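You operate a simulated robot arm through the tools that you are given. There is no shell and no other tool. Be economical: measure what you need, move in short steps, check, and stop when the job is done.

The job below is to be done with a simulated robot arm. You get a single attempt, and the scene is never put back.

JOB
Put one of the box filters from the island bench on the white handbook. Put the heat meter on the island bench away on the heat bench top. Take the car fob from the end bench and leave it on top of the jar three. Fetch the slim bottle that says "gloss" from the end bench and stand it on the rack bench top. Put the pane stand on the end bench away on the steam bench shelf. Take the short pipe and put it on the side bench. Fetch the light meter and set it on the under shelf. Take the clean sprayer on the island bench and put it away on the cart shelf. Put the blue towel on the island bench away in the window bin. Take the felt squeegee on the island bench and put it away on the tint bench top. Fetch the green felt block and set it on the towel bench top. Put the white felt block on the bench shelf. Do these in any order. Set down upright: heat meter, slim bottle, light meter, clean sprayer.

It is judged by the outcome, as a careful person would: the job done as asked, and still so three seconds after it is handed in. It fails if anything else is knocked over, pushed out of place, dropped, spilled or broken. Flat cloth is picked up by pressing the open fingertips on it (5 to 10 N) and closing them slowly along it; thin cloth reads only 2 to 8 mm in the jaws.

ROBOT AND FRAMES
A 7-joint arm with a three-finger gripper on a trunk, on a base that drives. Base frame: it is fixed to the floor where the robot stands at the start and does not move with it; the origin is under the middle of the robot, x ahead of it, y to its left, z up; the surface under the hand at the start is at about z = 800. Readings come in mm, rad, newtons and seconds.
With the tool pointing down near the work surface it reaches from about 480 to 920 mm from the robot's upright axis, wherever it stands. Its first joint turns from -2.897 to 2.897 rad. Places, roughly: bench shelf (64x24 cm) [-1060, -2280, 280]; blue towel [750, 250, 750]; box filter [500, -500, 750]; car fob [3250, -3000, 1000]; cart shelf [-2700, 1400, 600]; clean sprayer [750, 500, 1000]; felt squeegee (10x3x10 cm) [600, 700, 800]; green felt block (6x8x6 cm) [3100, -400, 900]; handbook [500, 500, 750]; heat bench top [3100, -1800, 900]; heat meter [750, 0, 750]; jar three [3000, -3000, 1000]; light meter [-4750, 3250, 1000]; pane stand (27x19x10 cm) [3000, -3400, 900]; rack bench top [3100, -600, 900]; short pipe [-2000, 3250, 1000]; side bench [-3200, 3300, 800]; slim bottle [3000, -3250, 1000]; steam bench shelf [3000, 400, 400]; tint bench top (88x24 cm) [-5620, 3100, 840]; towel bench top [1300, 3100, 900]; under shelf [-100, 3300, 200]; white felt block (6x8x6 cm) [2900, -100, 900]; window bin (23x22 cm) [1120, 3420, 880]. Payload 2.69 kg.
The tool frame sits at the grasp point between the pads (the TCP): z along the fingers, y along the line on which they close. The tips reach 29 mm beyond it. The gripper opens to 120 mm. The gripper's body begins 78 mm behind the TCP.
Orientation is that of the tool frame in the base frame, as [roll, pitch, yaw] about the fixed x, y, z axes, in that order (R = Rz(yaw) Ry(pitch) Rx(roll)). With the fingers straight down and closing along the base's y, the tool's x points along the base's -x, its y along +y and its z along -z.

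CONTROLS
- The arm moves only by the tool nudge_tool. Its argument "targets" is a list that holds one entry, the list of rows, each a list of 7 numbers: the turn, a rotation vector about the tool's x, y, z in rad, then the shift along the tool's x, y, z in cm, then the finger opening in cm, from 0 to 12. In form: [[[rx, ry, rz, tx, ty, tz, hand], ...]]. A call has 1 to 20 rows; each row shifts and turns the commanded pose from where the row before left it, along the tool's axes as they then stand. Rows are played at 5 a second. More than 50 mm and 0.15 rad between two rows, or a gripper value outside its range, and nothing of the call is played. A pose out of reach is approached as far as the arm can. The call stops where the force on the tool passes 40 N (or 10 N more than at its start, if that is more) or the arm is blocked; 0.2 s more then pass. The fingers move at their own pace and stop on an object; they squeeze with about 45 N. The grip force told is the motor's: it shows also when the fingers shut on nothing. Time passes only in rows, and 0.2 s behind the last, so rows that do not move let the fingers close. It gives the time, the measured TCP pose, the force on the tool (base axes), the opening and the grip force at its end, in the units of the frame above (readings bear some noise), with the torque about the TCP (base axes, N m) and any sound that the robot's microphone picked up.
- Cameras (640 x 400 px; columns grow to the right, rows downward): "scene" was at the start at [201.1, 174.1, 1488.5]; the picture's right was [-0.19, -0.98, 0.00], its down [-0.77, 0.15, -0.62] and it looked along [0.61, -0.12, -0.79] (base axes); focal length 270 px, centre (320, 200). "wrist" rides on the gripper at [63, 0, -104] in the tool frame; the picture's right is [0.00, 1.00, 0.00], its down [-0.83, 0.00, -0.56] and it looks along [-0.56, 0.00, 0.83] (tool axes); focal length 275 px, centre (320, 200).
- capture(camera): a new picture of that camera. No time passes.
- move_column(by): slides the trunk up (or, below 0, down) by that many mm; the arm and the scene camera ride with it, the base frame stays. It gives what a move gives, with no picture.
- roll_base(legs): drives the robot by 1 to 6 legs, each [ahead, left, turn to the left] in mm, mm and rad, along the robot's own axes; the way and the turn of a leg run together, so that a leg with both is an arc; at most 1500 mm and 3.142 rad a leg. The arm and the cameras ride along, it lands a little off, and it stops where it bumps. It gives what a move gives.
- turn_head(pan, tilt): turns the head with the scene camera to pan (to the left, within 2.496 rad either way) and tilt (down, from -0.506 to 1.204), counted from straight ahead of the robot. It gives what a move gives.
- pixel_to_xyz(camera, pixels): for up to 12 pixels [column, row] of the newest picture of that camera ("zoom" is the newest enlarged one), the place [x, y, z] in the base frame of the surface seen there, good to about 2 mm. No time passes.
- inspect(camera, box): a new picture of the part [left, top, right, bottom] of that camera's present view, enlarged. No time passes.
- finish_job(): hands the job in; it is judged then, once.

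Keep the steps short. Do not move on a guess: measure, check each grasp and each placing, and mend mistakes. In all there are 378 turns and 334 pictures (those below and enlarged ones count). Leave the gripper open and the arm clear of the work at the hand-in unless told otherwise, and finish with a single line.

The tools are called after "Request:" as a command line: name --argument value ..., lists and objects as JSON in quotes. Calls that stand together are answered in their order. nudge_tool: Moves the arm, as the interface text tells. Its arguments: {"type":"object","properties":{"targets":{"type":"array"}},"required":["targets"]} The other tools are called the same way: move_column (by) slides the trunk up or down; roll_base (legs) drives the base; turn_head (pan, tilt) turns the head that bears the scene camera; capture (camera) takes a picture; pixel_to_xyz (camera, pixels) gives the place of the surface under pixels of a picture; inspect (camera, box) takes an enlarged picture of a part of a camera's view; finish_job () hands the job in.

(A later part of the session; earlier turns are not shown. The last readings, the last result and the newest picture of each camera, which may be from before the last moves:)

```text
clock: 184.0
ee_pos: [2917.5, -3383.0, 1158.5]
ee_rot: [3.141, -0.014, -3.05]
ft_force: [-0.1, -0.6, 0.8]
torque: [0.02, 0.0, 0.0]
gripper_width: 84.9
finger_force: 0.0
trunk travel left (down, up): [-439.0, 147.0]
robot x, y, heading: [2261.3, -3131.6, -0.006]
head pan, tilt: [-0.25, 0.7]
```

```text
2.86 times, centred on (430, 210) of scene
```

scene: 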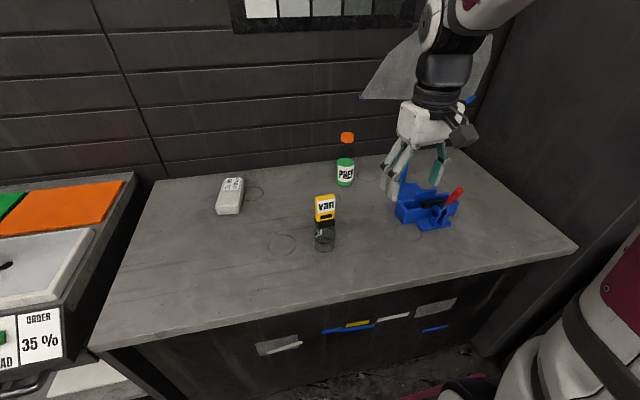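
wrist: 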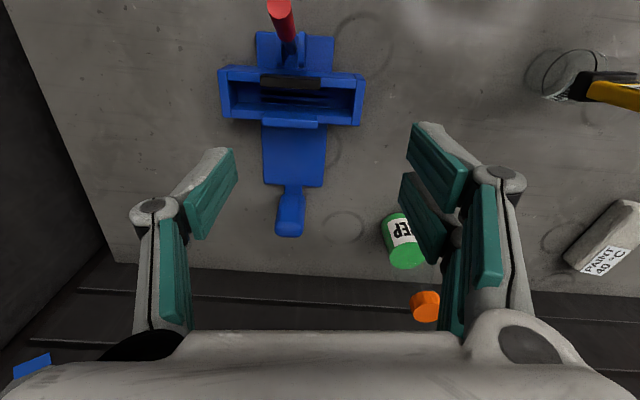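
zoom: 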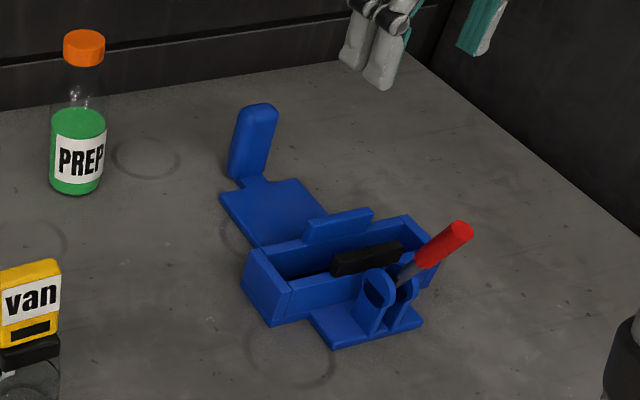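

Request:
inspect --camera "wrist" --box '[200, 0, 400, 250]'

Request:
pixel_to_xyz --camera "wrist" --pixels '[[290, 205], [290, 230], [278, 212], [303, 212], [290, 122], [265, 122], [315, 122], [290, 83], [225, 95], [358, 98], [282, 10], [290, 160]]'

```text
1.60 times, centred on (300, 125) of wrist
```

zoom: 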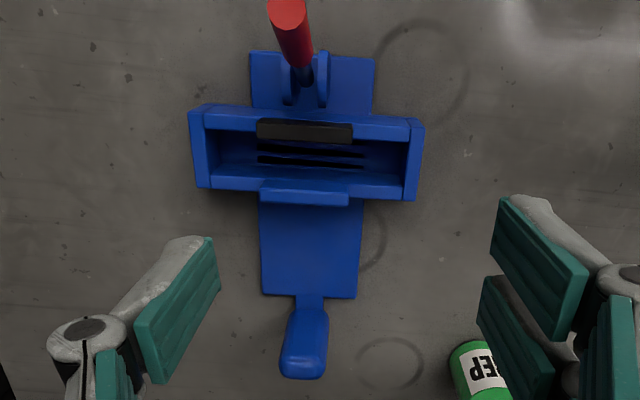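

```text
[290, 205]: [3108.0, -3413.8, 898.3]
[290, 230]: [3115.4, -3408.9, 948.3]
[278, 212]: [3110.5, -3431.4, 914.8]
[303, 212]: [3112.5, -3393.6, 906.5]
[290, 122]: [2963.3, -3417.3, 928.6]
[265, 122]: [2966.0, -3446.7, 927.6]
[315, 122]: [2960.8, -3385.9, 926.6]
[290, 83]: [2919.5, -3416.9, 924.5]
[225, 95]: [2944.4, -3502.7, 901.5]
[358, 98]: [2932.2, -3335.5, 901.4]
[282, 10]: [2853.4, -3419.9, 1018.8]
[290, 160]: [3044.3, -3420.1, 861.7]
```

Request:
inspect --camera "wrist" --box '[210, 60, 370, 140]'

Request:
pixel_to_xyz --camera "zoom" --pixels '[[320, 245], [320, 258], [320, 220], [320, 200], [320, 170], [320, 135], [320, 95], [320, 75], [225, 255], [425, 250], [120, 150], [600, 150]]'

```text
4.00 times, centred on (290, 100) of wrist
```

zoom: 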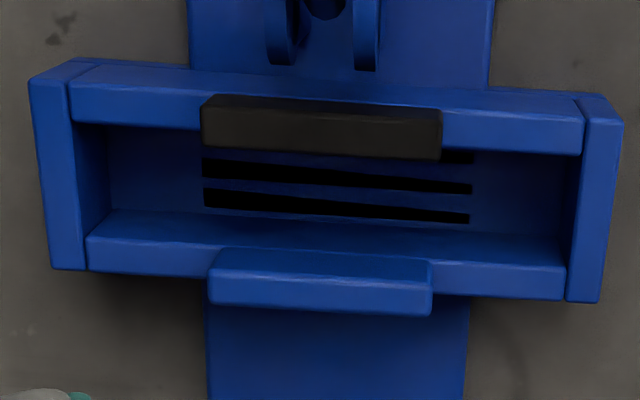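

```text
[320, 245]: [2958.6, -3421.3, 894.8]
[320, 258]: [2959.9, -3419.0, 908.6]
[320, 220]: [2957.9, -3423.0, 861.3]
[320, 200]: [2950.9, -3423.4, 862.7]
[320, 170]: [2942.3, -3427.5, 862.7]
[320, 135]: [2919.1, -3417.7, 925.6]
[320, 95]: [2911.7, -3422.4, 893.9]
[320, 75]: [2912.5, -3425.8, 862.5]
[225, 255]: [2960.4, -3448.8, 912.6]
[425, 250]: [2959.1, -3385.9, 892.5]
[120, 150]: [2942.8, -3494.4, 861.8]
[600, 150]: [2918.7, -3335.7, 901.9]
```

The stand has an upright tab (x 2960 to 2970, y -3447 to -3386, top z 928) close to its centre of mass. To get it under the bench later I take it with the tool tilted 45°. First I rotate the tool in the air.

Request:
nudge_tool --targets '[[[0, 0, 0.1446, 0, 0, 0, 4], [0, 0, 0.1446, 0, 0, 0, 4], [0, 0, 0.1446, 0, 0, 0, 4], [0, 0, 0.1446, 0, 0, 0, 4], [0, 0, 0.1446, 0, 0, 0, 4], [0, 0, 0.1446, 0, 0, 0, 4], [0, 0, 0.1446, 0, 0, 0, 4], [0, 0, 0.1446, 0, 0, 0, 4], [0, 0, 0.1446, 0, 0, 0, 4], [0, 0, 0.1446, 0, 0, 0, 4], [0, 0, 0.1446, 0, 0, 0, 4], [0, 0, 0, 0, 0, 0, 4]]]'

Request:
nudge_tool --targets '[[[0, -0.131, 0, 0, 0, 0, 4], [0, -0.131, 0, 0, 0, 0, 4], [0, -0.131, 0, 0, 0, 0, 4], [0, -0.131, 0, 0, 0, 0, 4], [0, -0.131, 0, 0, 0, 0, 4], [0, -0.131, 0, 0, 0, 0, 4], [0, 0, 0, 0, 0, 0, 4]]]'

Request:
capture --camera "scene"

Request:
capture --camera "wrist"

```text
clock: 186.6
ee_pos: [2918.4, -3383.6, 1158.6]
ee_rot: [-3.127, 0.003, 1.644]
ft_force: [0.4, 0.1, -0.9]
torque: [-0.01, -0.02, -0.03]
gripper_width: 40.1
finger_force: 0.1
trunk travel left (down, up): [-439.0, 147.0]
robot x, y, heading: [2255.1, -3132.5, -0.009]
head pan, tilt: [-0.25, 0.7]
```

```text
clock: 188.2
ee_pos: [2917.3, -3383.9, 1159.3]
ee_rot: [-3.122, 0.791, 1.657]
ft_force: [0.4, -0.2, 0.7]
torque: [0.04, 0.04, 0.04]
gripper_width: 40.2
finger_force: 0.0
trunk travel left (down, up): [-439.0, 147.0]
robot x, y, heading: [2258.3, -3130.3, -0.009]
head pan, tilt: [-0.25, 0.7]
```

```text
227 pictures are left
```

scene: 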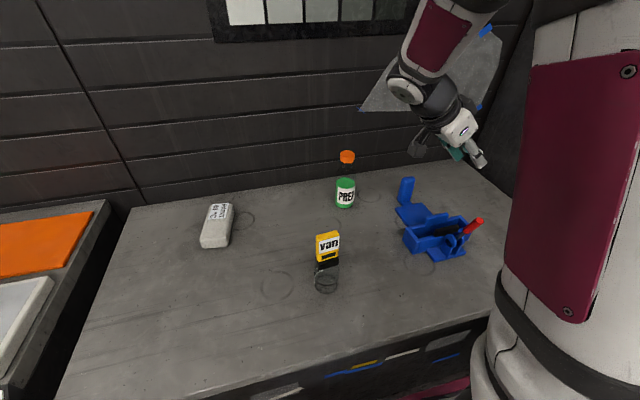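

```text
226 pictures are left
```

wrist: 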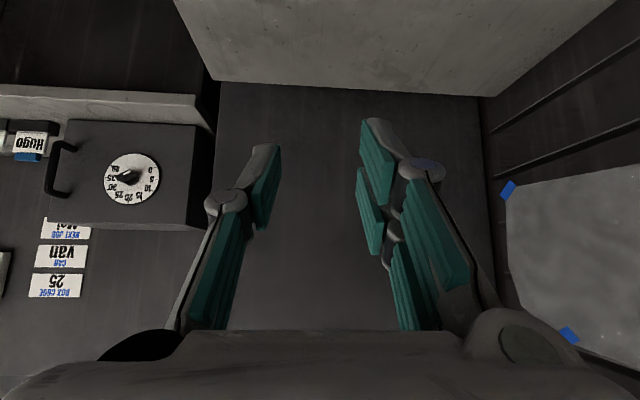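

The tilt is good. I go to a pre-grasp point 100 mm back along the tool axis from the tab.

Request:
nudge_tool --targets '[[[0, 0, 0, 1.2, 2.23, -1.21, 3.2], [0, 0, 0, 1.2, 2.23, -1.21, 3.2], [0, 0, 0, 2.5, 0, 2.47, 3.2], [0, 0, 0, 2.5, 0, 2.47, 3.2], [0, 0, 0, 2.5, 0, 2.47, 3.2], [0, 0, 0, 2.5, 0, 2.47, 3.2], [0, 0, 0, 2.5, 0, 2.47, 3.2], [0, 0, 0, 0, 0, 0, 3.2]]]'

Request:
capture --camera "scene"

Request:
inspect --camera "scene" --box '[360, 130, 520, 270]'

```text
clock: 190.0
ee_pos: [2954.2, -3348.0, 981.2]
ee_rot: [-3.123, 0.788, 1.657]
ft_force: [1.1, -0.4, 0.2]
torque: [0.04, 0.01, 0.0]
gripper_width: 32.2
finger_force: 0.2
trunk travel left (down, up): [-439.0, 147.0]
robot x, y, heading: [2260.7, -3131.0, -0.008]
head pan, tilt: [-0.25, 0.7]
```

```text
225 pictures are left
```

scene: 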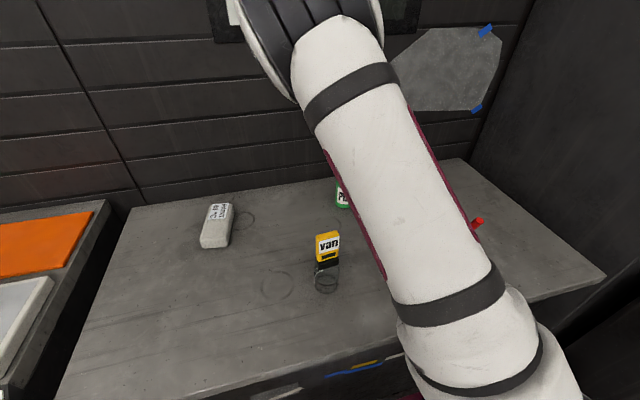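

```text
2.86 times, centred on (440, 200) of scene
```

zoom: 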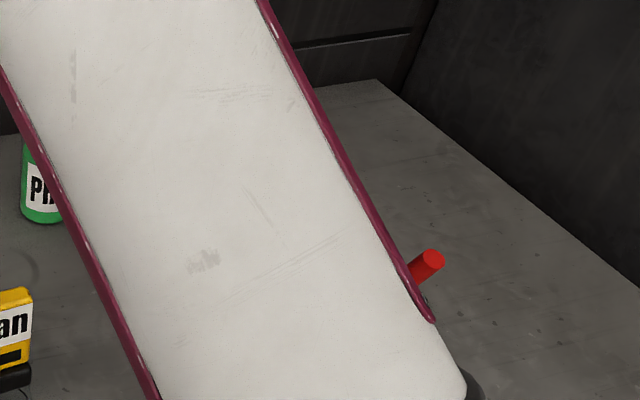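

Request:
nudge_tool --targets '[[[0, 0, 0, 0, 0.48, 0, 3.2], [0, 0, 0, 0, 0, 2.5, 3.2], [0, 0, 0, 0, 0, 2, 3.2], [0, 0, 0, 0, 0, 0, 3.2]]]'

Request:
capture --camera "wrist"

Request:
turn_head --pan -0.45 --tilt 0.8

Request:
capture --camera "scene"

```text
clock: 191.0
ee_pos: [2963.8, -3379.7, 949.6]
ee_rot: [-3.123, 0.79, 1.655]
ft_force: [0.5, 0.6, 0.3]
torque: [-0.03, -0.02, 0.0]
gripper_width: 32.0
finger_force: 0.0
trunk travel left (down, up): [-439.0, 147.0]
robot x, y, heading: [2257.5, -3132.3, -0.008]
head pan, tilt: [-0.25, 0.7]
```

```text
223 pictures are left
```

wrist: 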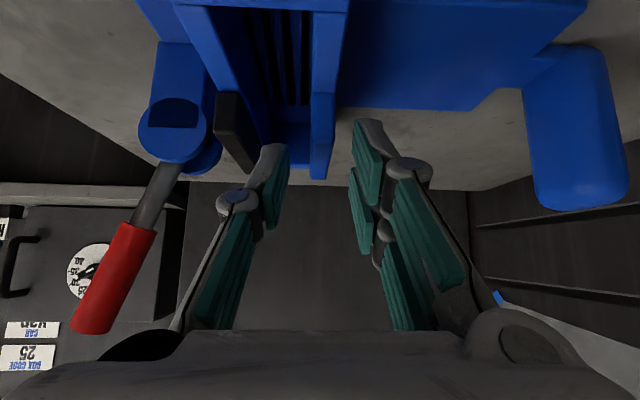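

```text
clock: 191.7
ee_pos: [2962.9, -3380.2, 949.0]
ee_rot: [-3.121, 0.789, 1.656]
ft_force: [-0.4, 0.2, 0.6]
torque: [0.02, 0.02, -0.02]
gripper_width: 32.0
finger_force: 0.1
trunk travel left (down, up): [-439.0, 147.0]
robot x, y, heading: [2259.1, -3135.0, -0.004]
head pan, tilt: [-0.45, 0.799]
```

```text
222 pictures are left
```

scene: 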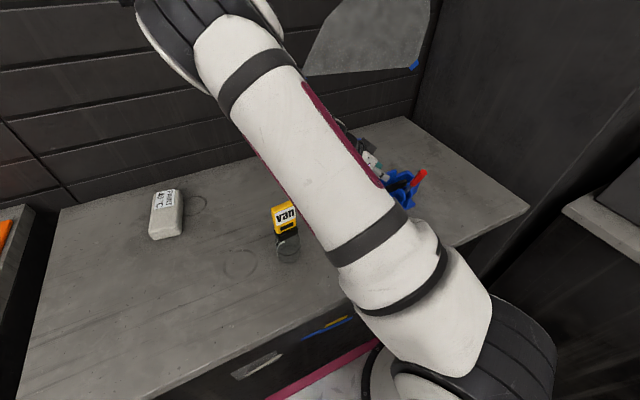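

The wrist view shows the tab (px 310 to 335) centred between the fingers. I advance 52 mm and close.

Request:
nudge_tool --targets '[[[0, 0, 0, 0, 0, 1.8, 3.2], [0, 0, 0, 0, 0, 1.8, 3.2], [0, 0, 0, 0, 0, 1.6, 3.2], [0, 0, 0, 0, 0, 0, 3.2], [0, 0, 0, 0, 0, 0, 0], [0, 0, 0, 0, 0, 0, 0], [0, 0, 0, 0, 0, 0, 0]]]'

Request:
capture --camera "wrist"

```text
clock: 193.3
ee_pos: [2964.8, -3415.1, 913.2]
ee_rot: [-3.122, 0.789, 1.657]
ft_force: [0.3, -1.7, 0.1]
torque: [-0.2, -0.19, -0.05]
gripper_width: 12.0
finger_force: 38.5
trunk travel left (down, up): [-439.0, 147.0]
robot x, y, heading: [2259.8, -3134.1, -0.007]
head pan, tilt: [-0.45, 0.799]
```

```text
221 pictures are left
```

wrist: 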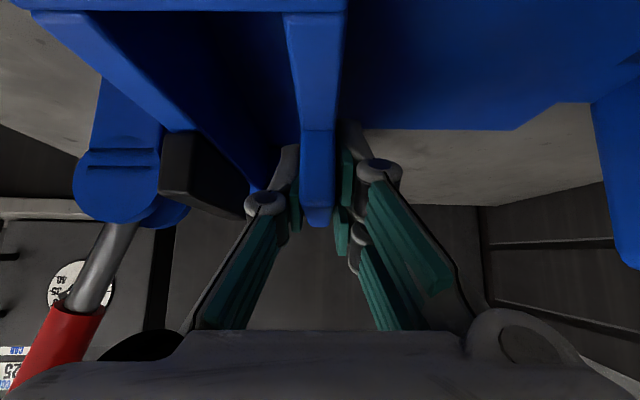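

Gripped at 12 mm. I lift 20 mm and check.

Request:
nudge_tool --targets '[[[0, 0, 0, -0.71, 0, -0.7, 0], [0, 0, 0, -0.71, 0, -0.7, 0], [0, 0, 0, -0.71, 0, -0.7, 0], [0, 0, 0, 0, 0, 0, 0]]]'

Request:
capture --camera "wrist"

```text
clock: 194.3
ee_pos: [2967.2, -3415.1, 943.7]
ee_rot: [-3.119, 0.789, 1.657]
ft_force: [1.2, 0.0, -5.0]
torque: [0.01, 0.08, 0.03]
gripper_width: 12.0
finger_force: 39.1
trunk travel left (down, up): [-439.0, 147.0]
robot x, y, heading: [2256.5, -3131.4, -0.005]
head pan, tilt: [-0.45, 0.799]
```

```text
220 pictures are left
```

wrist: 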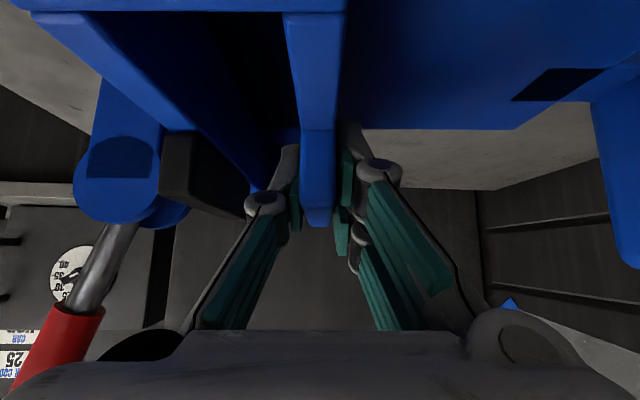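

Level and stable, weight about 5 N. I lift higher and back the base away.

Request:
nudge_tool --targets '[[[0, 0, 0, -2.2, 0, -2.18, 0], [0, 0, 0, -2.2, 0, -2.18, 0], [0, 0, 0, -2.2, 0, -2.18, 0], [0, 0, 0, -2.2, 0, -2.18, 0], [0, 0, 0, -2.2, 0, -2.18, 0], [0, 0, 0, -2.2, 0, -2.18, 0], [0, 0, 0, 0, 0, 0, 0]]]'

Request:
roll_base --legs '[[-140, 0, 0], [0, 500, 0]]'

Request:
turn_head --pan -0.25 --tilt 0.6

Request:
capture --camera "scene"

```text
clock: 195.9
ee_pos: [2969.4, -3415.9, 1128.3]
ee_rot: [-3.12, 0.787, 1.656]
ft_force: [-0.6, -0.6, -5.1]
torque: [0.02, 0.02, -0.02]
gripper_width: 11.8
finger_force: 38.8
trunk travel left (down, up): [-439.0, 147.0]
robot x, y, heading: [2259.9, -3130.3, -0.006]
head pan, tilt: [-0.45, 0.799]
```

```text
clock: 199.8
ee_pos: [2829.8, -2921.8, 1128.2]
ee_rot: [-3.123, 0.789, 1.655]
ft_force: [-0.5, -0.2, -6.2]
torque: [0.01, 0.03, 0.04]
gripper_width: 12.1
finger_force: 38.2
trunk travel left (down, up): [-439.0, 147.0]
robot x, y, heading: [2120.0, -2636.1, -0.01]
head pan, tilt: [-0.45, 0.799]
```

```text
clock: 200.5
ee_pos: [2829.6, -2922.1, 1128.9]
ee_rot: [-3.121, 0.789, 1.654]
ft_force: [-0.2, 0.4, -4.5]
torque: [0.02, 0.07, 0.0]
gripper_width: 12.1
finger_force: 38.7
trunk travel left (down, up): [-439.0, 147.0]
robot x, y, heading: [2121.8, -2630.4, -0.004]
head pan, tilt: [-0.25, 0.6]
```

```text
219 pictures are left
```

scene: 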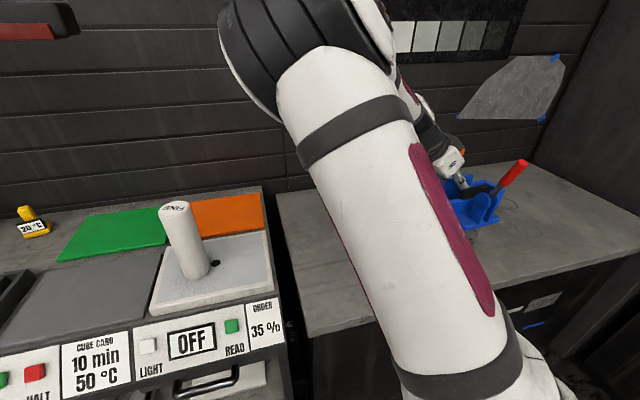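

Request:
nudge_tool --targets '[[[0, 0, 0, 2.33, -1.55, -2.35, 0], [0, 0, 0, 2.33, -1.55, -2.35, 0], [0, 0, 0, 2.33, -1.55, -2.35, 0], [0, 0, 0, 2.33, -1.55, -2.35, 0], [0, 0, 0, 2.33, -1.55, -2.35, 0], [0, 0, 0, 2.33, -1.55, -2.35, 0], [0, 0, 0, 0, 0, 0, 0]]]'

Request:
nudge_tool --targets '[[[-0.1, 0, -0.099, 0, 0, 0, 0], [-0.1, 0, -0.099, 0, 0, 0, 0], [-0.1, 0, -0.099, 0, 0, 0, 0], [-0.1, 0, -0.099, 0, 0, 0, 0], [-0.1, 0, -0.099, 0, 0, 0, 0], [-0.1, 0, -0.099, 0, 0, 0, 0], [-0.1, 0, -0.099, 0, 0, 0, 0], [-0.1, 0, -0.099, 0, 0, 0, 0], [-0.1, 0, -0.099, 0, 0, 0, 0], [-0.1, 0, -0.099, 0, 0, 0, 0], [-0.1, 0, -0.099, 0, 0, 0, 0], [0, 0, 0, 0, 0, 0, 0]]]'

Request:
capture --camera "scene"

```text
clock: 202.1
ee_pos: [2723.6, -2730.3, 1128.7]
ee_rot: [-3.123, 0.789, 1.654]
ft_force: [0.3, 0.3, -5.4]
torque: [-0.01, 0.03, 0.03]
gripper_width: 11.8
finger_force: 38.8
trunk travel left (down, up): [-439.0, 147.0]
robot x, y, heading: [2119.0, -2636.9, -0.012]
head pan, tilt: [-0.25, 0.6]
```

```text
clock: 202.9
ee_pos: [2701.5, -2794.7, 1139.8]
ee_rot: [-3.059, 0.864, 1.923]
ft_force: [-0.9, 0.6, -4.9]
torque: [0.0, 0.04, -0.01]
gripper_width: 12.1
finger_force: 38.5
trunk travel left (down, up): [-439.0, 147.0]
robot x, y, heading: [2121.6, -2635.6, -0.012]
head pan, tilt: [-0.25, 0.6]
stopped in row 4: the arm was blocked; the commanded pose is now the measured one
```

```text
218 pictures are left
```

scene: 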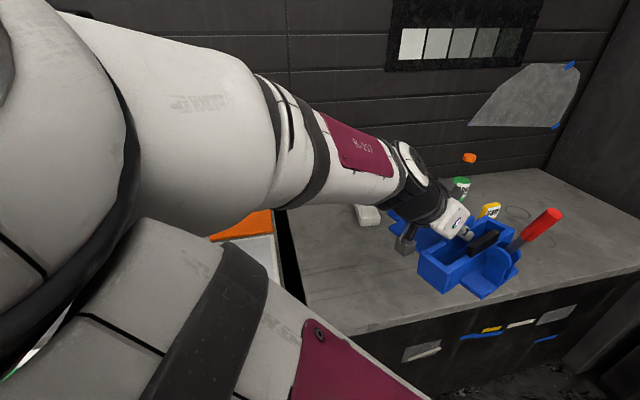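

The arm's elbow swung into its own body. I move the tool outward first, then undo the partial rotation.

Request:
nudge_tool --targets '[[[0, 0, 0, -0.19, 3.34, -0.055, 0], [0, 0, 0, -0.19, 3.34, -0.055, 0], [0, 0, 0, -0.19, 3.34, -0.055, 0], [0, 0, 0, -0.19, 3.34, -0.055, 0], [0.071, 0.045, 0.0865, 0, 0, 0, 0], [0.071, 0.045, 0.0865, 0, 0, 0, 0], [0, 0, 0, 0, 0, 0, 0]]]'

Request:
capture --camera "scene"

```text
clock: 204.5
ee_pos: [2827.7, -2760.5, 1140.7]
ee_rot: [-3.112, 0.781, 1.661]
ft_force: [-1.1, -0.1, -5.6]
torque: [0.01, 0.02, -0.03]
gripper_width: 12.2
finger_force: 38.9
trunk travel left (down, up): [-439.0, 147.0]
robot x, y, heading: [2115.9, -2635.6, -0.012]
head pan, tilt: [-0.25, 0.6]
```

```text
217 pictures are left
```

scene: 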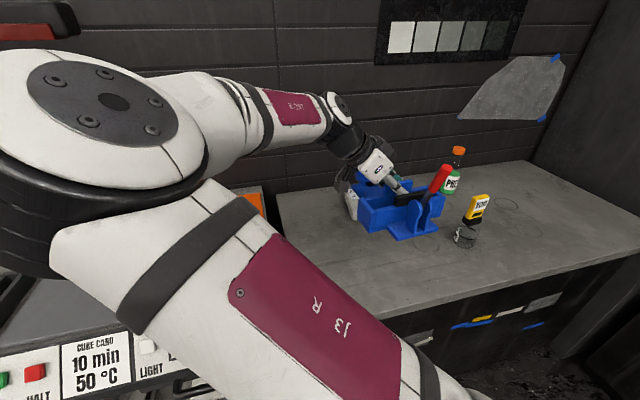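

Recovered. Now I rotate about the wrist rather than the TCP, in stages.

Request:
nudge_tool --targets '[[[-0.1, 0, -0.099, 0, 2.0, 0, 0], [-0.1, 0, -0.099, 0, 2.0, 0, 0], [-0.1, 0, -0.099, 0, 2.0, 0, 0], [-0.1, 0, -0.099, 0, 2.0, 0, 0], [0, 0, 0, 0, 0, 0, 0]]]'

Request:
capture --camera "scene"

```text
clock: 205.7
ee_pos: [2903.4, -2738.1, 1139.4]
ee_rot: [-3.122, 0.771, 2.217]
ft_force: [0.5, 0.2, -5.1]
torque: [0.04, 0.07, 0.01]
gripper_width: 12.0
finger_force: 39.0
trunk travel left (down, up): [-439.0, 147.0]
robot x, y, heading: [2122.2, -2635.5, -0.008]
head pan, tilt: [-0.25, 0.6]
```

```text
216 pictures are left
```

scene: 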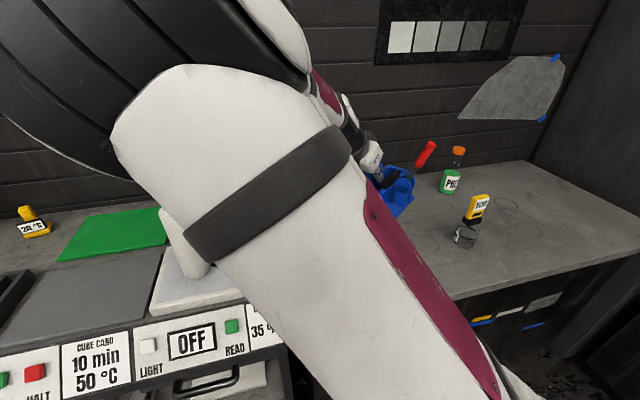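

Request:
nudge_tool --targets '[[[-0.1, 0, -0.099, 0, 1.5, -0.5, 0], [-0.1, 0, -0.099, 0, 1.5, -0.5, 0], [-0.1, 0, -0.099, 0, 1.5, -0.5, 0], [-0.1, 0, -0.099, 0, 1.5, -0.5, 0], [0, 0, 0, 0, 0, 0, 0]]]'

Request:
capture --camera "scene"

```text
clock: 206.9
ee_pos: [2935.5, -2683.6, 1152.4]
ee_rot: [-3.14, 0.769, 2.768]
ft_force: [0.2, -0.1, -5.2]
torque: [-0.03, 0.02, 0.03]
gripper_width: 12.3
finger_force: 38.6
trunk travel left (down, up): [-439.0, 147.0]
robot x, y, heading: [2116.5, -2634.0, -0.009]
head pan, tilt: [-0.25, 0.6]
```

```text
215 pictures are left
```

scene: 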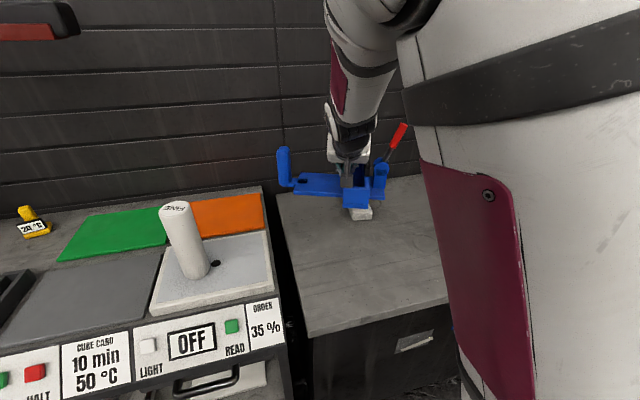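

Request:
nudge_tool --targets '[[[-0.087, 0, -0.086, 0, 0, 0, 0], [-0.087, 0, -0.086, 0, 0, 0, 0], [-0.087, 0, -0.086, 0, 0, 0, 0], [0, 0, 0, 2.88, 0, -2.78, 0], [0, 0, 0, 2.88, 0, -2.78, 0], [0, 0, 0, 2.88, 0, -2.78, 0], [0, 0, 0, 2.88, 0, -2.78, 0], [0, 0, 0, 2.88, 0, -2.78, 0], [0, 0, 0, 0, 0, 0, 0]]]'

Request:
capture --camera "scene"

```text
clock: 209.1
ee_pos: [2730.4, -2509.4, 1156.5]
ee_rot: [3.129, 0.765, -2.702]
ft_force: [0.3, -1.1, -5.5]
torque: [-0.05, -0.02, -0.01]
gripper_width: 12.0
finger_force: 39.1
out of reach, approached as far as the arm can: row 6, 8
trunk travel left (down, up): [-439.0, 147.0]
robot x, y, heading: [2121.5, -2633.9, -0.01]
head pan, tilt: [-0.25, 0.6]
stopped in row 9: the arm was blocked; the commanded pose is now the measured one
```

```text
214 pictures are left
```

scene: 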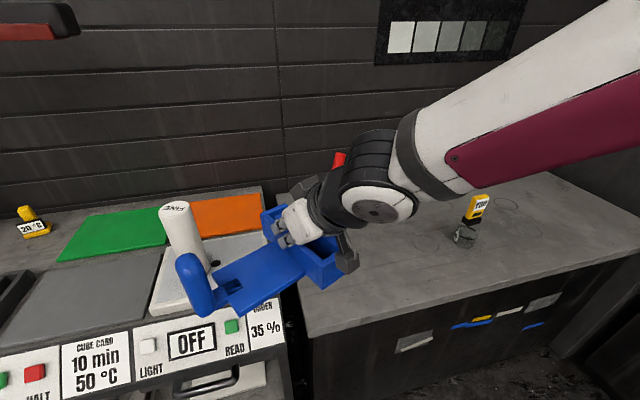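

The arm flipped to the side near its inner limit. I check clearance to the white sleeve before moving.

Request:
pixel_to_xyz --camera "scene" --pixels '[[176, 208], [185, 240], [195, 275], [270, 222], [265, 280], [330, 250], [340, 160], [200, 310]]'

Request:
capture --camera "wrist"

```text
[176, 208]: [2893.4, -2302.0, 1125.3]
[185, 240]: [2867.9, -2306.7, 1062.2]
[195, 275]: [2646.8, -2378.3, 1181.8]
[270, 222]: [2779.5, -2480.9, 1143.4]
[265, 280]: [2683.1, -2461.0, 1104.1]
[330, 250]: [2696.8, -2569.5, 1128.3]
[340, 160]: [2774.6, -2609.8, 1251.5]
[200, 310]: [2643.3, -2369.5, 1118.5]
```

```text
213 pictures are left
```

wrist: 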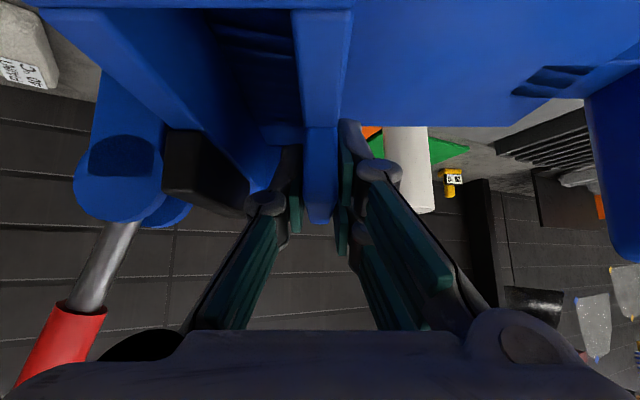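

No contact; the sleeve is about 150 mm away. The fingers now point forward-left, which is workable. I back 70 mm and strafe to the steam bench.

Request:
roll_base --legs '[[-70, 0, 0], [0, 1450, 0], [0, 1350, 0]]'

Request:
turn_head --pan 0.1 --tilt 0.7

Request:
capture --camera "scene"

```text
clock: 223.2
ee_pos: [2634.4, 287.2, 1156.5]
ee_rot: [3.131, 0.767, -2.679]
ft_force: [0.3, -0.1, -5.2]
torque: [-0.07, -0.03, 0.02]
gripper_width: 11.9
finger_force: 38.5
trunk travel left (down, up): [-439.0, 147.0]
robot x, y, heading: [2027.4, 148.0, 0.013]
head pan, tilt: [-0.25, 0.6]
```

```text
clock: 224.0
ee_pos: [2633.8, 286.5, 1157.0]
ee_rot: [3.129, 0.767, -2.678]
ft_force: [-0.9, 0.0, -5.4]
torque: [-0.07, 0.02, -0.01]
gripper_width: 12.1
finger_force: 38.7
trunk travel left (down, up): [-439.0, 147.0]
robot x, y, heading: [2029.8, 143.0, 0.017]
head pan, tilt: [0.099, 0.7]
```

```text
212 pictures are left
```

scene: 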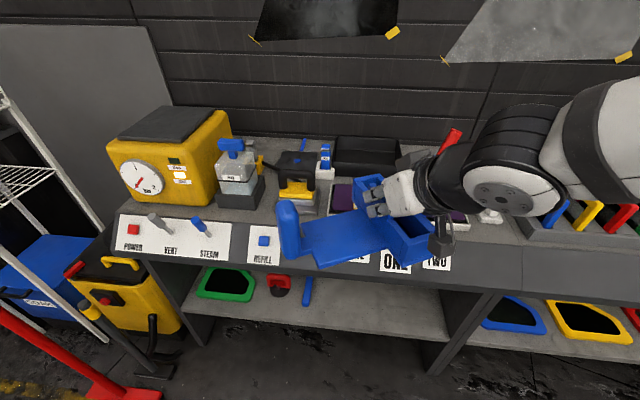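

Request:
pixel_to_xyz --camera "scene" --pixels '[[350, 320], [400, 320], [330, 300], [330, 335], [440, 335], [445, 350], [350, 278], [400, 295], [305, 290], [280, 300], [470, 310], [200, 300]]'

Request:
inspect --camera "scene" --box '[160, 220, 500, 390]'

```text
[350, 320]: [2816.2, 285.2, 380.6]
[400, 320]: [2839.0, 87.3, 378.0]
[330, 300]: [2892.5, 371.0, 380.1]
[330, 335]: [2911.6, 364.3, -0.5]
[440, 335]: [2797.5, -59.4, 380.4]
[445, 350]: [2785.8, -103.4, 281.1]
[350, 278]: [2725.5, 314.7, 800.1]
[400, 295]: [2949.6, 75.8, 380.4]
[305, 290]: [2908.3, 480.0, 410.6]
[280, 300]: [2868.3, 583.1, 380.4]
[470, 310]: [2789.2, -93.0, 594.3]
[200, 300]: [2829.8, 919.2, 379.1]
```

```text
1.88 times, centred on (330, 305) of scene
```

zoom: 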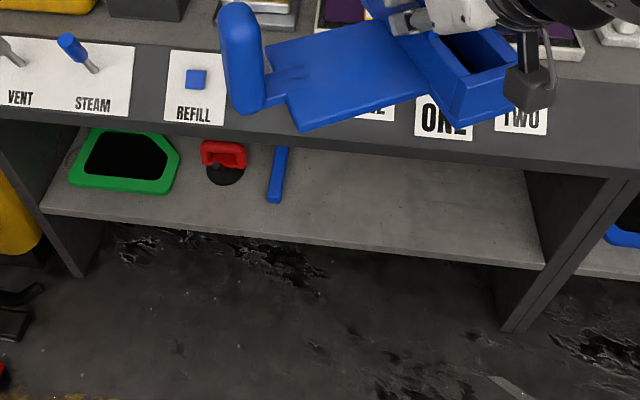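

Shelf top is z 380 and is free for y -90 to 450. The panel's lower edge is at x 2725, z 800. I turn the robot about 0.45 rad right so the tool points straight into the shelf.

Request:
roll_base --legs '[[0, 305, -0.017], [40, 0, 0], [0, 0, -0.45]]'

Request:
turn_head --pan 0.5 --tilt 0.7

Request:
capture --camera "scene"

```text
clock: 227.9
ee_pos: [2669.6, 311.5, 1157.0]
ee_rot: [3.129, 0.767, 3.138]
ft_force: [-0.6, -0.5, -5.7]
torque: [-0.08, 0.02, -0.03]
gripper_width: 12.0
finger_force: 38.7
trunk travel left (down, up): [-439.0, 147.0]
robot x, y, heading: [2065.4, 460.0, -0.456]
head pan, tilt: [0.099, 0.7]
```

```text
clock: 228.8
ee_pos: [2669.9, 310.1, 1156.5]
ee_rot: [3.132, 0.767, 3.14]
ft_force: [-0.8, 0.3, -5.0]
torque: [-0.04, 0.01, 0.02]
gripper_width: 11.9
finger_force: 38.6
trunk travel left (down, up): [-439.0, 147.0]
robot x, y, heading: [2063.6, 460.3, -0.452]
head pan, tilt: [0.499, 0.7]
```

```text
210 pictures are left
```

scene: 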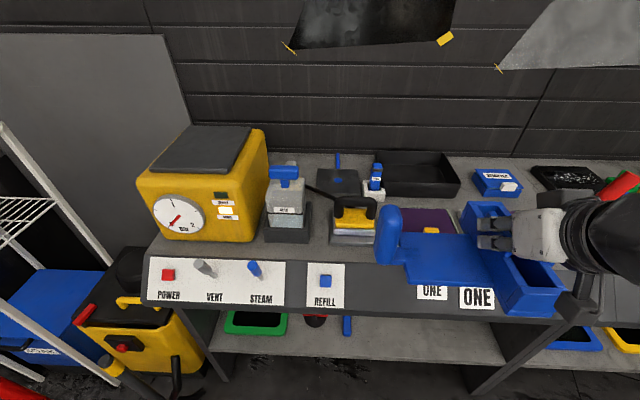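

Request:
roll_base --legs '[[-19, -42, 0]]'

Request:
nudge_tool --targets '[[[0, 0, 0, 0.72, 0, -0.69, 0], [0, 0, 0, 0.72, 0, -0.69, 0], [0, 0, 0, 0, 0, 0, 0]]]'

```text
clock: 229.7
ee_pos: [2634.0, 279.5, 1157.1]
ee_rot: [3.13, 0.767, 3.139]
ft_force: [0.3, -0.2, -5.0]
torque: [-0.07, -0.01, -0.01]
gripper_width: 12.2
finger_force: 39.0
trunk travel left (down, up): [-439.0, 147.0]
robot x, y, heading: [2032.2, 432.3, -0.45]
head pan, tilt: [0.499, 0.7]
```

```text
clock: 230.5
ee_pos: [2625.4, 278.0, 1165.0]
ee_rot: [3.129, 0.763, 3.138]
ft_force: [-0.3, -0.2, -6.0]
torque: [-0.03, 0.01, 0.0]
gripper_width: 12.0
finger_force: 38.3
out of reach, approached as far as the arm can: row 1, 2
trunk travel left (down, up): [-439.0, 147.0]
robot x, y, heading: [2028.1, 426.5, -0.451]
head pan, tilt: [0.499, 0.7]
```

Request:
roll_base --legs '[[-9, -5, 0]]'

Request:
move_column --by -200

Request:
capture --camera "scene"

```text
clock: 231.2
ee_pos: [2615.4, 278.5, 1165.8]
ee_rot: [3.13, 0.763, 3.138]
ft_force: [0.2, 0.5, -5.2]
torque: [-0.05, 0.0, 0.01]
gripper_width: 11.9
finger_force: 39.4
trunk travel left (down, up): [-439.0, 147.0]
robot x, y, heading: [2016.9, 427.9, -0.45]
head pan, tilt: [0.499, 0.7]
```

```text
clock: 233.4
ee_pos: [2703.0, 236.4, 966.4]
ee_rot: [3.127, 0.762, 3.138]
ft_force: [1.0, 0.6, -4.8]
torque: [-0.07, 0.04, -0.01]
gripper_width: 12.0
finger_force: 38.7
trunk travel left (down, up): [-239.0, 347.0]
robot x, y, heading: [2022.3, 429.4, -0.45]
head pan, tilt: [0.499, 0.7]
```

```text
209 pictures are left
```

scene: 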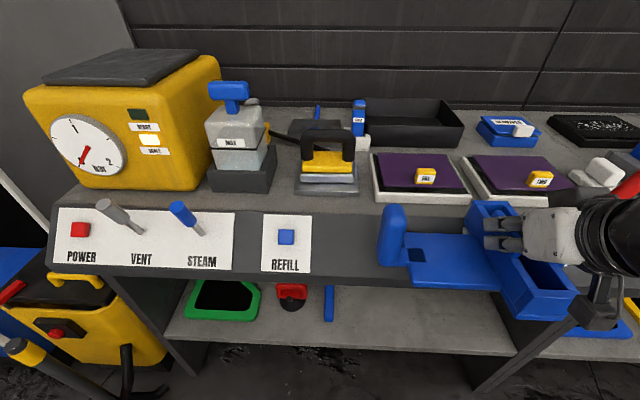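

Lowering made the arm creep outward because it was at its inner limit. I raise the trunk, shift the base left (+y), and use a larger radius reaching to the right.

Request:
move_column --by 140

Request:
roll_base --legs '[[-83, 260, 0]]'

Request:
nudge_tool --targets '[[[0, 0, 0, 0, -3.0, 0, 0], [0, 0, 0, 0, -3, 0, 0], [0, 0, 0, 0, -3.0, 0, 0], [0, 0, 0, 0, -3, 0, 0], [0, 0, 0, 0, 0, 0, 0]]]'

Request:
capture --camera "scene"

```text
clock: 235.1
ee_pos: [2701.8, 234.8, 1106.5]
ee_rot: [3.13, 0.762, 3.135]
ft_force: [-0.3, -0.6, -5.8]
torque: [-0.06, 0.01, -0.01]
gripper_width: 12.0
finger_force: 38.6
trunk travel left (down, up): [-379.0, 207.0]
robot x, y, heading: [2015.2, 423.8, -0.452]
head pan, tilt: [0.499, 0.7]
```

```text
clock: 237.0
ee_pos: [2741.5, 505.9, 1107.0]
ee_rot: [3.128, 0.762, 3.136]
ft_force: [-0.1, -0.3, -4.5]
torque: [-0.08, 0.0, -0.02]
gripper_width: 12.0
finger_force: 39.0
trunk travel left (down, up): [-379.0, 207.0]
robot x, y, heading: [2060.0, 695.1, -0.451]
head pan, tilt: [0.499, 0.7]
```

```text
clock: 238.2
ee_pos: [2740.8, 386.4, 1106.7]
ee_rot: [3.128, 0.763, 3.135]
ft_force: [-0.2, -0.5, -5.2]
torque: [-0.03, -0.02, -0.02]
gripper_width: 12.1
finger_force: 38.6
trunk travel left (down, up): [-379.0, 207.0]
robot x, y, heading: [2063.1, 702.2, -0.452]
head pan, tilt: [0.499, 0.7]
```

```text
208 pictures are left
```

scene: 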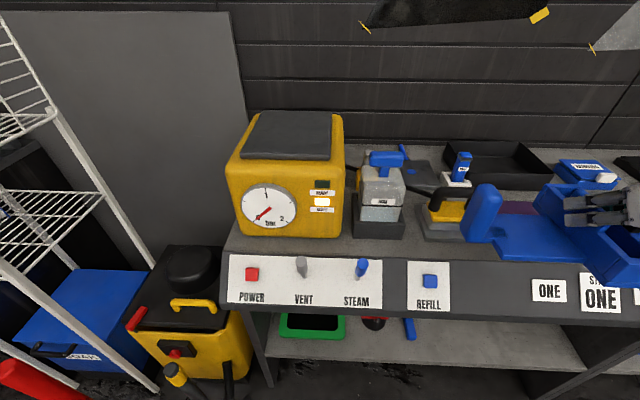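

Request:
nudge_tool --targets '[[[0, 0, 0, 0, -3.8, 0, 0], [0, 0, 0, 0, -3.8, 0, 0], [0, 0, 0, 0, -3.8, 0, 0], [0, 0, 0, 1.89, 0, -1.82, 0], [0, 0, 0, 1.89, 0, -1.82, 0], [0, 0, 0, 1.89, 0, -1.82, 0], [0, 0, 0, 1.89, 0, -1.82, 0], [0, 0, 0, 1.89, 0, -1.82, 0], [0, 0, 0, 0, 0, 0, 0]]]'

Request:
turn_head --pan 0.0 --tilt 0.7

Request:
capture --camera "scene"

```text
clock: 240.2
ee_pos: [2611.0, 272.6, 1105.5]
ee_rot: [3.129, 0.762, 3.135]
ft_force: [-0.6, -0.9, -5.8]
torque: [-0.06, 0.04, -0.01]
gripper_width: 12.2
finger_force: 38.8
trunk travel left (down, up): [-379.0, 207.0]
robot x, y, heading: [2058.5, 700.5, -0.453]
head pan, tilt: [0.499, 0.7]
```

```text
clock: 241.2
ee_pos: [2611.3, 272.8, 1105.1]
ee_rot: [3.13, 0.762, 3.136]
ft_force: [0.0, 0.0, -4.8]
torque: [-0.05, -0.01, 0.04]
gripper_width: 12.1
finger_force: 39.0
trunk travel left (down, up): [-379.0, 207.0]
robot x, y, heading: [2060.9, 700.8, -0.452]
head pan, tilt: [0.0, 0.7]
```

```text
207 pictures are left
```

scene: 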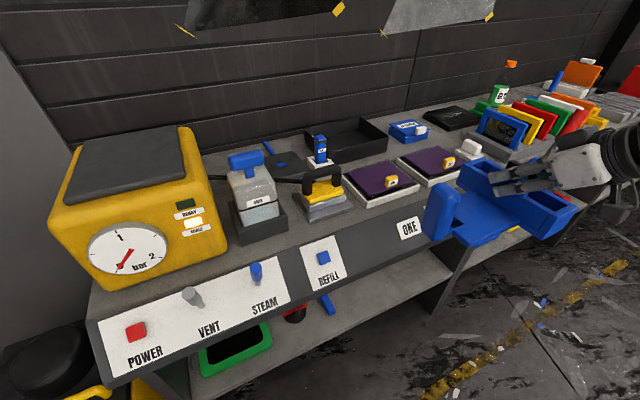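

In reach and clear of the panel. I lower the trunk in stages.

Request:
move_column --by -180

Request:
capture --camera "scene"

```text
clock: 243.2
ee_pos: [2611.6, 271.6, 925.0]
ee_rot: [3.127, 0.763, 3.135]
ft_force: [0.3, -0.4, -5.5]
torque: [-0.06, 0.0, 0.02]
gripper_width: 12.1
finger_force: 38.1
trunk travel left (down, up): [-199.0, 387.0]
robot x, y, heading: [2064.3, 700.5, -0.456]
head pan, tilt: [0.0, 0.7]
```

```text
206 pictures are left
```

scene: 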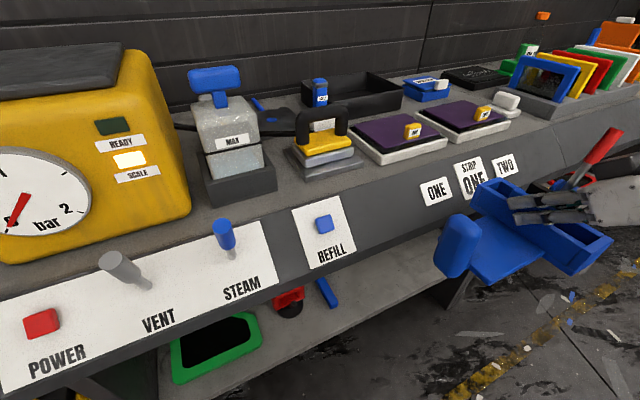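

Request:
move_column --by -195

Request:
nudge_tool --targets '[[[0, 0, 0, 1.39, 0, 1.44, 0], [0, 0, 0, 1.39, 0, 1.44, 0], [0, 0, 0, 1.39, 0, 1.44, 0], [0, 0, 0, 1.39, 0, 1.44, 0], [0, 0, 0, 0, 0, 0, 0]]]'

Request:
capture --camera "scene"

```text
clock: 245.3
ee_pos: [2611.9, 272.3, 731.4]
ee_rot: [3.127, 0.762, 3.134]
ft_force: [-0.3, -0.2, -5.4]
torque: [-0.05, 0.03, -0.01]
gripper_width: 12.1
finger_force: 39.3
trunk travel left (down, up): [-4.0, 582.0]
robot x, y, heading: [2061.3, 703.2, -0.448]
head pan, tilt: [0.0, 0.7]
```

```text
clock: 246.5
ee_pos: [2610.9, 273.4, 650.4]
ee_rot: [3.128, 0.762, 3.134]
ft_force: [0.4, 0.2, -6.2]
torque: [-0.01, 0.08, 0.0]
gripper_width: 12.0
finger_force: 38.8
trunk travel left (down, up): [-4.0, 582.0]
robot x, y, heading: [2058.2, 698.4, -0.456]
head pan, tilt: [0.0, 0.7]
```

```text
205 pictures are left
```

scene: 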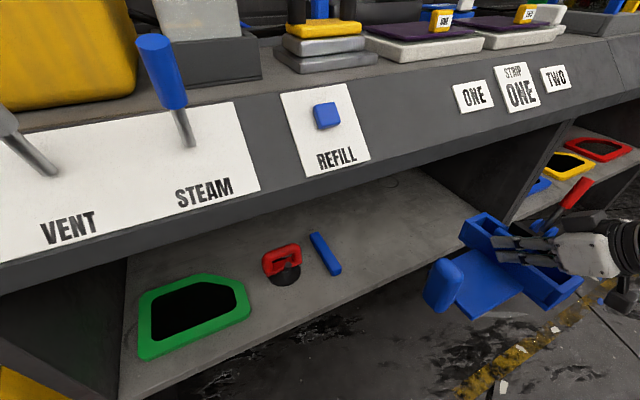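

Request:
nudge_tool --targets '[[[0, 0, 0, 1.5, 0, 1.56, 0], [0, 0, 0, 1.5, 0, 1.56, 0], [0, 0, 0, 1.5, 0, 1.56, 0], [0, 0, 0, 1.5, 0, 1.56, 0], [0, 0, 0, 1.5, 0, 1.56, 0], [0, 0, 0, 1.5, 0, 1.56, 0], [0, 0, 0, 0, 0, 0, 0]]]'

Request:
capture --camera "scene"

Request:
pixel_to_xyz --camera "scene" --pixels '[[330, 265], [312, 240], [440, 180], [400, 200], [470, 170], [300, 175], [420, 285], [380, 160]]'

```text
clock: 248.1
ee_pos: [2614.7, 261.6, 521.6]
ee_rot: [3.126, 0.762, 3.135]
ft_force: [0.3, 0.1, -4.8]
torque: [-0.04, -0.01, -0.01]
gripper_width: 12.1
finger_force: 38.1
out of reach, approached as far as the arm can: row 2, 3, 4
trunk travel left (down, up): [-4.0, 582.0]
robot x, y, heading: [2062.1, 701.1, -0.458]
head pan, tilt: [0.0, 0.7]
```

```text
204 pictures are left
```

scene: 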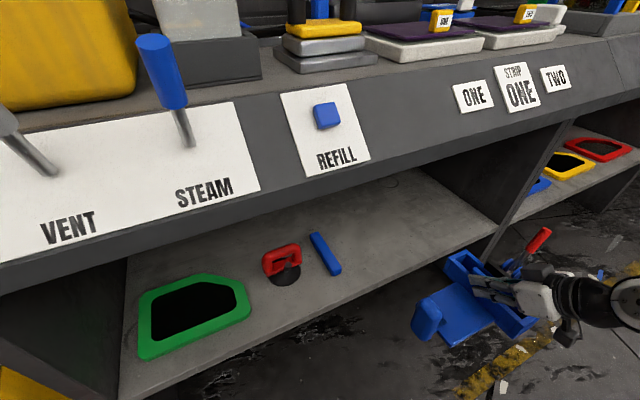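

```text
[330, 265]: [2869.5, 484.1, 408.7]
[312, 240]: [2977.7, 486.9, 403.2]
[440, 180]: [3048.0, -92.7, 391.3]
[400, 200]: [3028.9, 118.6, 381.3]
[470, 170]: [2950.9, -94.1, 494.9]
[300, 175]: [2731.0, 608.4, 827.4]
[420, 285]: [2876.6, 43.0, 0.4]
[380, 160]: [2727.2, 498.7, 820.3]
```

Now I insert by driving the base along world +x, in two stages.

Request:
roll_base --legs '[[126, 61, 0]]'

Request:
capture --camera "scene"

```text
clock: 249.4
ee_pos: [2756.3, 260.4, 521.8]
ee_rot: [3.124, 0.76, 3.137]
ft_force: [0.5, 0.3, -5.9]
torque: [-0.07, 0.02, 0.0]
gripper_width: 11.9
finger_force: 38.5
trunk travel left (down, up): [-4.0, 582.0]
robot x, y, heading: [2196.8, 697.8, -0.456]
head pan, tilt: [0.0, 0.7]
```

```text
203 pictures are left
```

scene: 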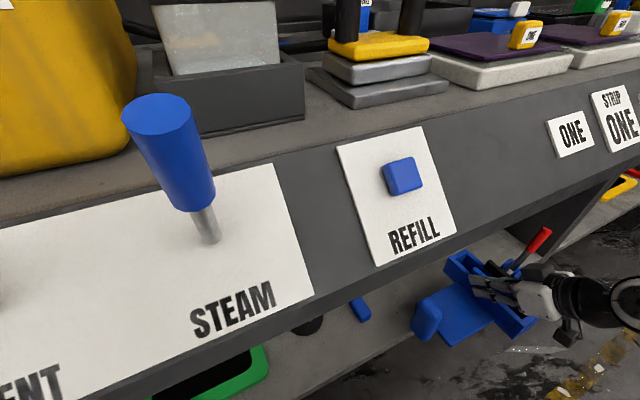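

Request:
roll_base --legs '[[122, 59, 0]]'

Request:
turn_head --pan -0.3 --tilt 0.8

Request:
capture --camera "scene"

Request:
capture --camera "wrist"

```text
clock: 250.7
ee_pos: [2890.0, 259.4, 521.9]
ee_rot: [3.125, 0.763, 3.137]
ft_force: [-0.6, 0.2, -5.6]
torque: [-0.04, 0.01, 0.03]
gripper_width: 11.9
finger_force: 37.5
trunk travel left (down, up): [-4.0, 582.0]
robot x, y, heading: [2336.3, 699.4, -0.447]
head pan, tilt: [0.0, 0.7]
```

```text
clock: 251.5
ee_pos: [2891.4, 261.5, 521.2]
ee_rot: [3.124, 0.761, 3.137]
ft_force: [0.2, 0.4, -5.7]
torque: [-0.03, 0.0, 0.0]
gripper_width: 12.3
finger_force: 38.8
trunk travel left (down, up): [-4.0, 582.0]
robot x, y, heading: [2338.1, 700.2, -0.454]
head pan, tilt: [-0.3, 0.799]
```

```text
202 pictures are left
```

scene: 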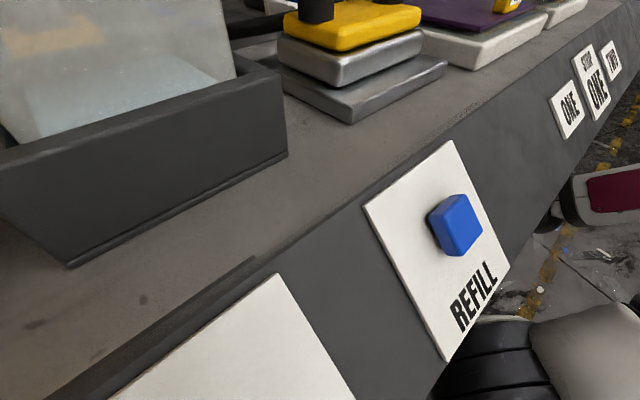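

```text
201 pictures are left
```

wrist: 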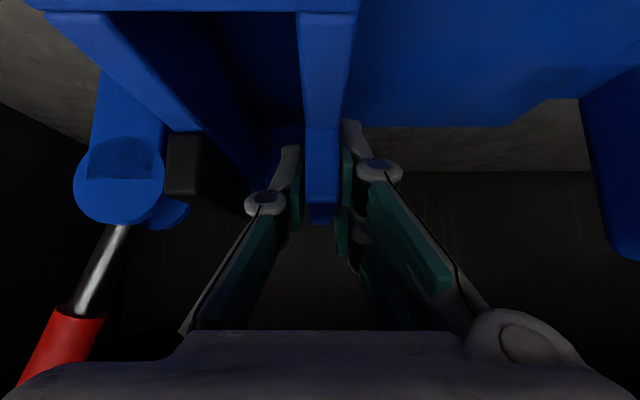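

Request:
nudge_tool --targets '[[[0, 0, 0, 1.21, 0, 1.265, 0], [0, 0, 0, 1.21, 0, 1.265, 0], [0, 0, 0, 1.21, 0, 1.265, 0], [0, 0, 0, 1.21, 0, 1.265, 0], [0, 0, 0, 0, 0, 0, 0]]]'

Request:
capture --camera "wrist"

```text
clock: 252.7
ee_pos: [2890.6, 260.2, 451.0]
ee_rot: [3.124, 0.762, 3.134]
ft_force: [-0.1, -0.3, -5.0]
torque: [0.0, 0.0, -0.03]
gripper_width: 12.2
finger_force: 39.0
trunk travel left (down, up): [-4.0, 582.0]
robot x, y, heading: [2336.2, 700.2, -0.453]
head pan, tilt: [-0.3, 0.799]
```

```text
200 pictures are left
```

wrist: 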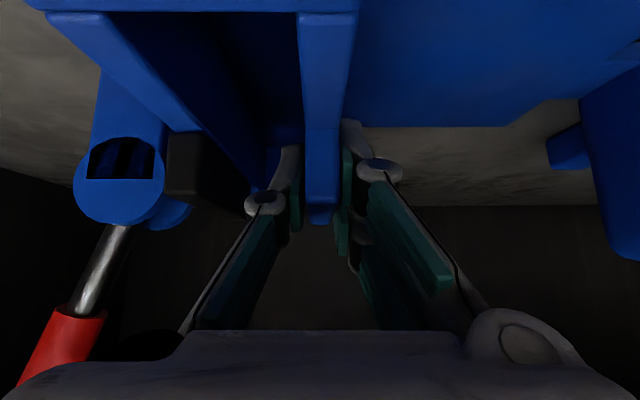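

Request:
nudge_tool --targets '[[[0, -0.026, 0, 0.28, 0, 0.29, 0], [0, 0, 0, 0.14, 0, 0.15, 0], [0, 0, 0, 0.14, 0, 0.15, 0], [0, 0, 0, 0, 0, 0, 0]]]'

```text
clock: 253.7
ee_pos: [2891.4, 262.0, 445.3]
ee_rot: [3.124, 0.788, 3.139]
ft_force: [0.2, 0.1, -2.8]
torque: [0.01, -0.25, 0.0]
gripper_width: 11.9
finger_force: 38.6
trunk travel left (down, up): [-4.0, 582.0]
robot x, y, heading: [2334.3, 699.7, -0.457]
head pan, tilt: [-0.3, 0.799]
```

Touch is beginning. I go a little further, then release.

Request:
nudge_tool --targets '[[[0, 0, 0, 0.1, 0, 0.11, 0], [0, 0, 0, 0.1, 0, 0.11, 0], [0, 0, 0, 0, 0, 0, 0]]]'

```text
clock: 254.5
ee_pos: [2891.8, 261.6, 442.1]
ee_rot: [3.127, 0.791, 3.141]
ft_force: [0.4, 0.9, 30.2]
torque: [0.09, -0.73, -0.13]
gripper_width: 12.2
finger_force: 38.4
trunk travel left (down, up): [-4.0, 582.0]
robot x, y, heading: [2336.4, 703.0, -0.45]
head pan, tilt: [-0.3, 0.799]
```

Request:
nudge_tool --targets '[[[0, 0, 0, -0.1, 0, -0.1, 0], [0, 0, 0, 0, 0, 0, 2], [0, 0, 0, 0, 0, 0, 3], [0, 0, 0, 0, 0, 0, 3], [0, 0, 0, 0, 0, -2, 3], [0, 0, 0, 0, 0, -2.5, 3], [0, 0, 0, 0, 0, -3, 3], [0, 0, 0, 0, 0, 0, 3]]]'

Request:
capture --camera "wrist"

```text
clock: 256.3
ee_pos: [2838.6, 257.5, 497.2]
ee_rot: [3.123, 0.786, 3.136]
ft_force: [0.3, -0.8, 0.5]
torque: [0.04, -0.02, -0.02]
gripper_width: 30.0
finger_force: 0.0
out of reach, approached as far as the arm can: row 7
trunk travel left (down, up): [-4.0, 582.0]
robot x, y, heading: [2335.6, 699.3, -0.455]
head pan, tilt: [-0.3, 0.799]
```

```text
199 pictures are left
```

wrist: 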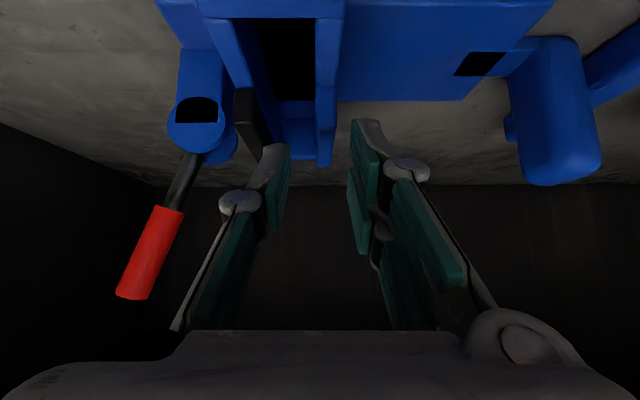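

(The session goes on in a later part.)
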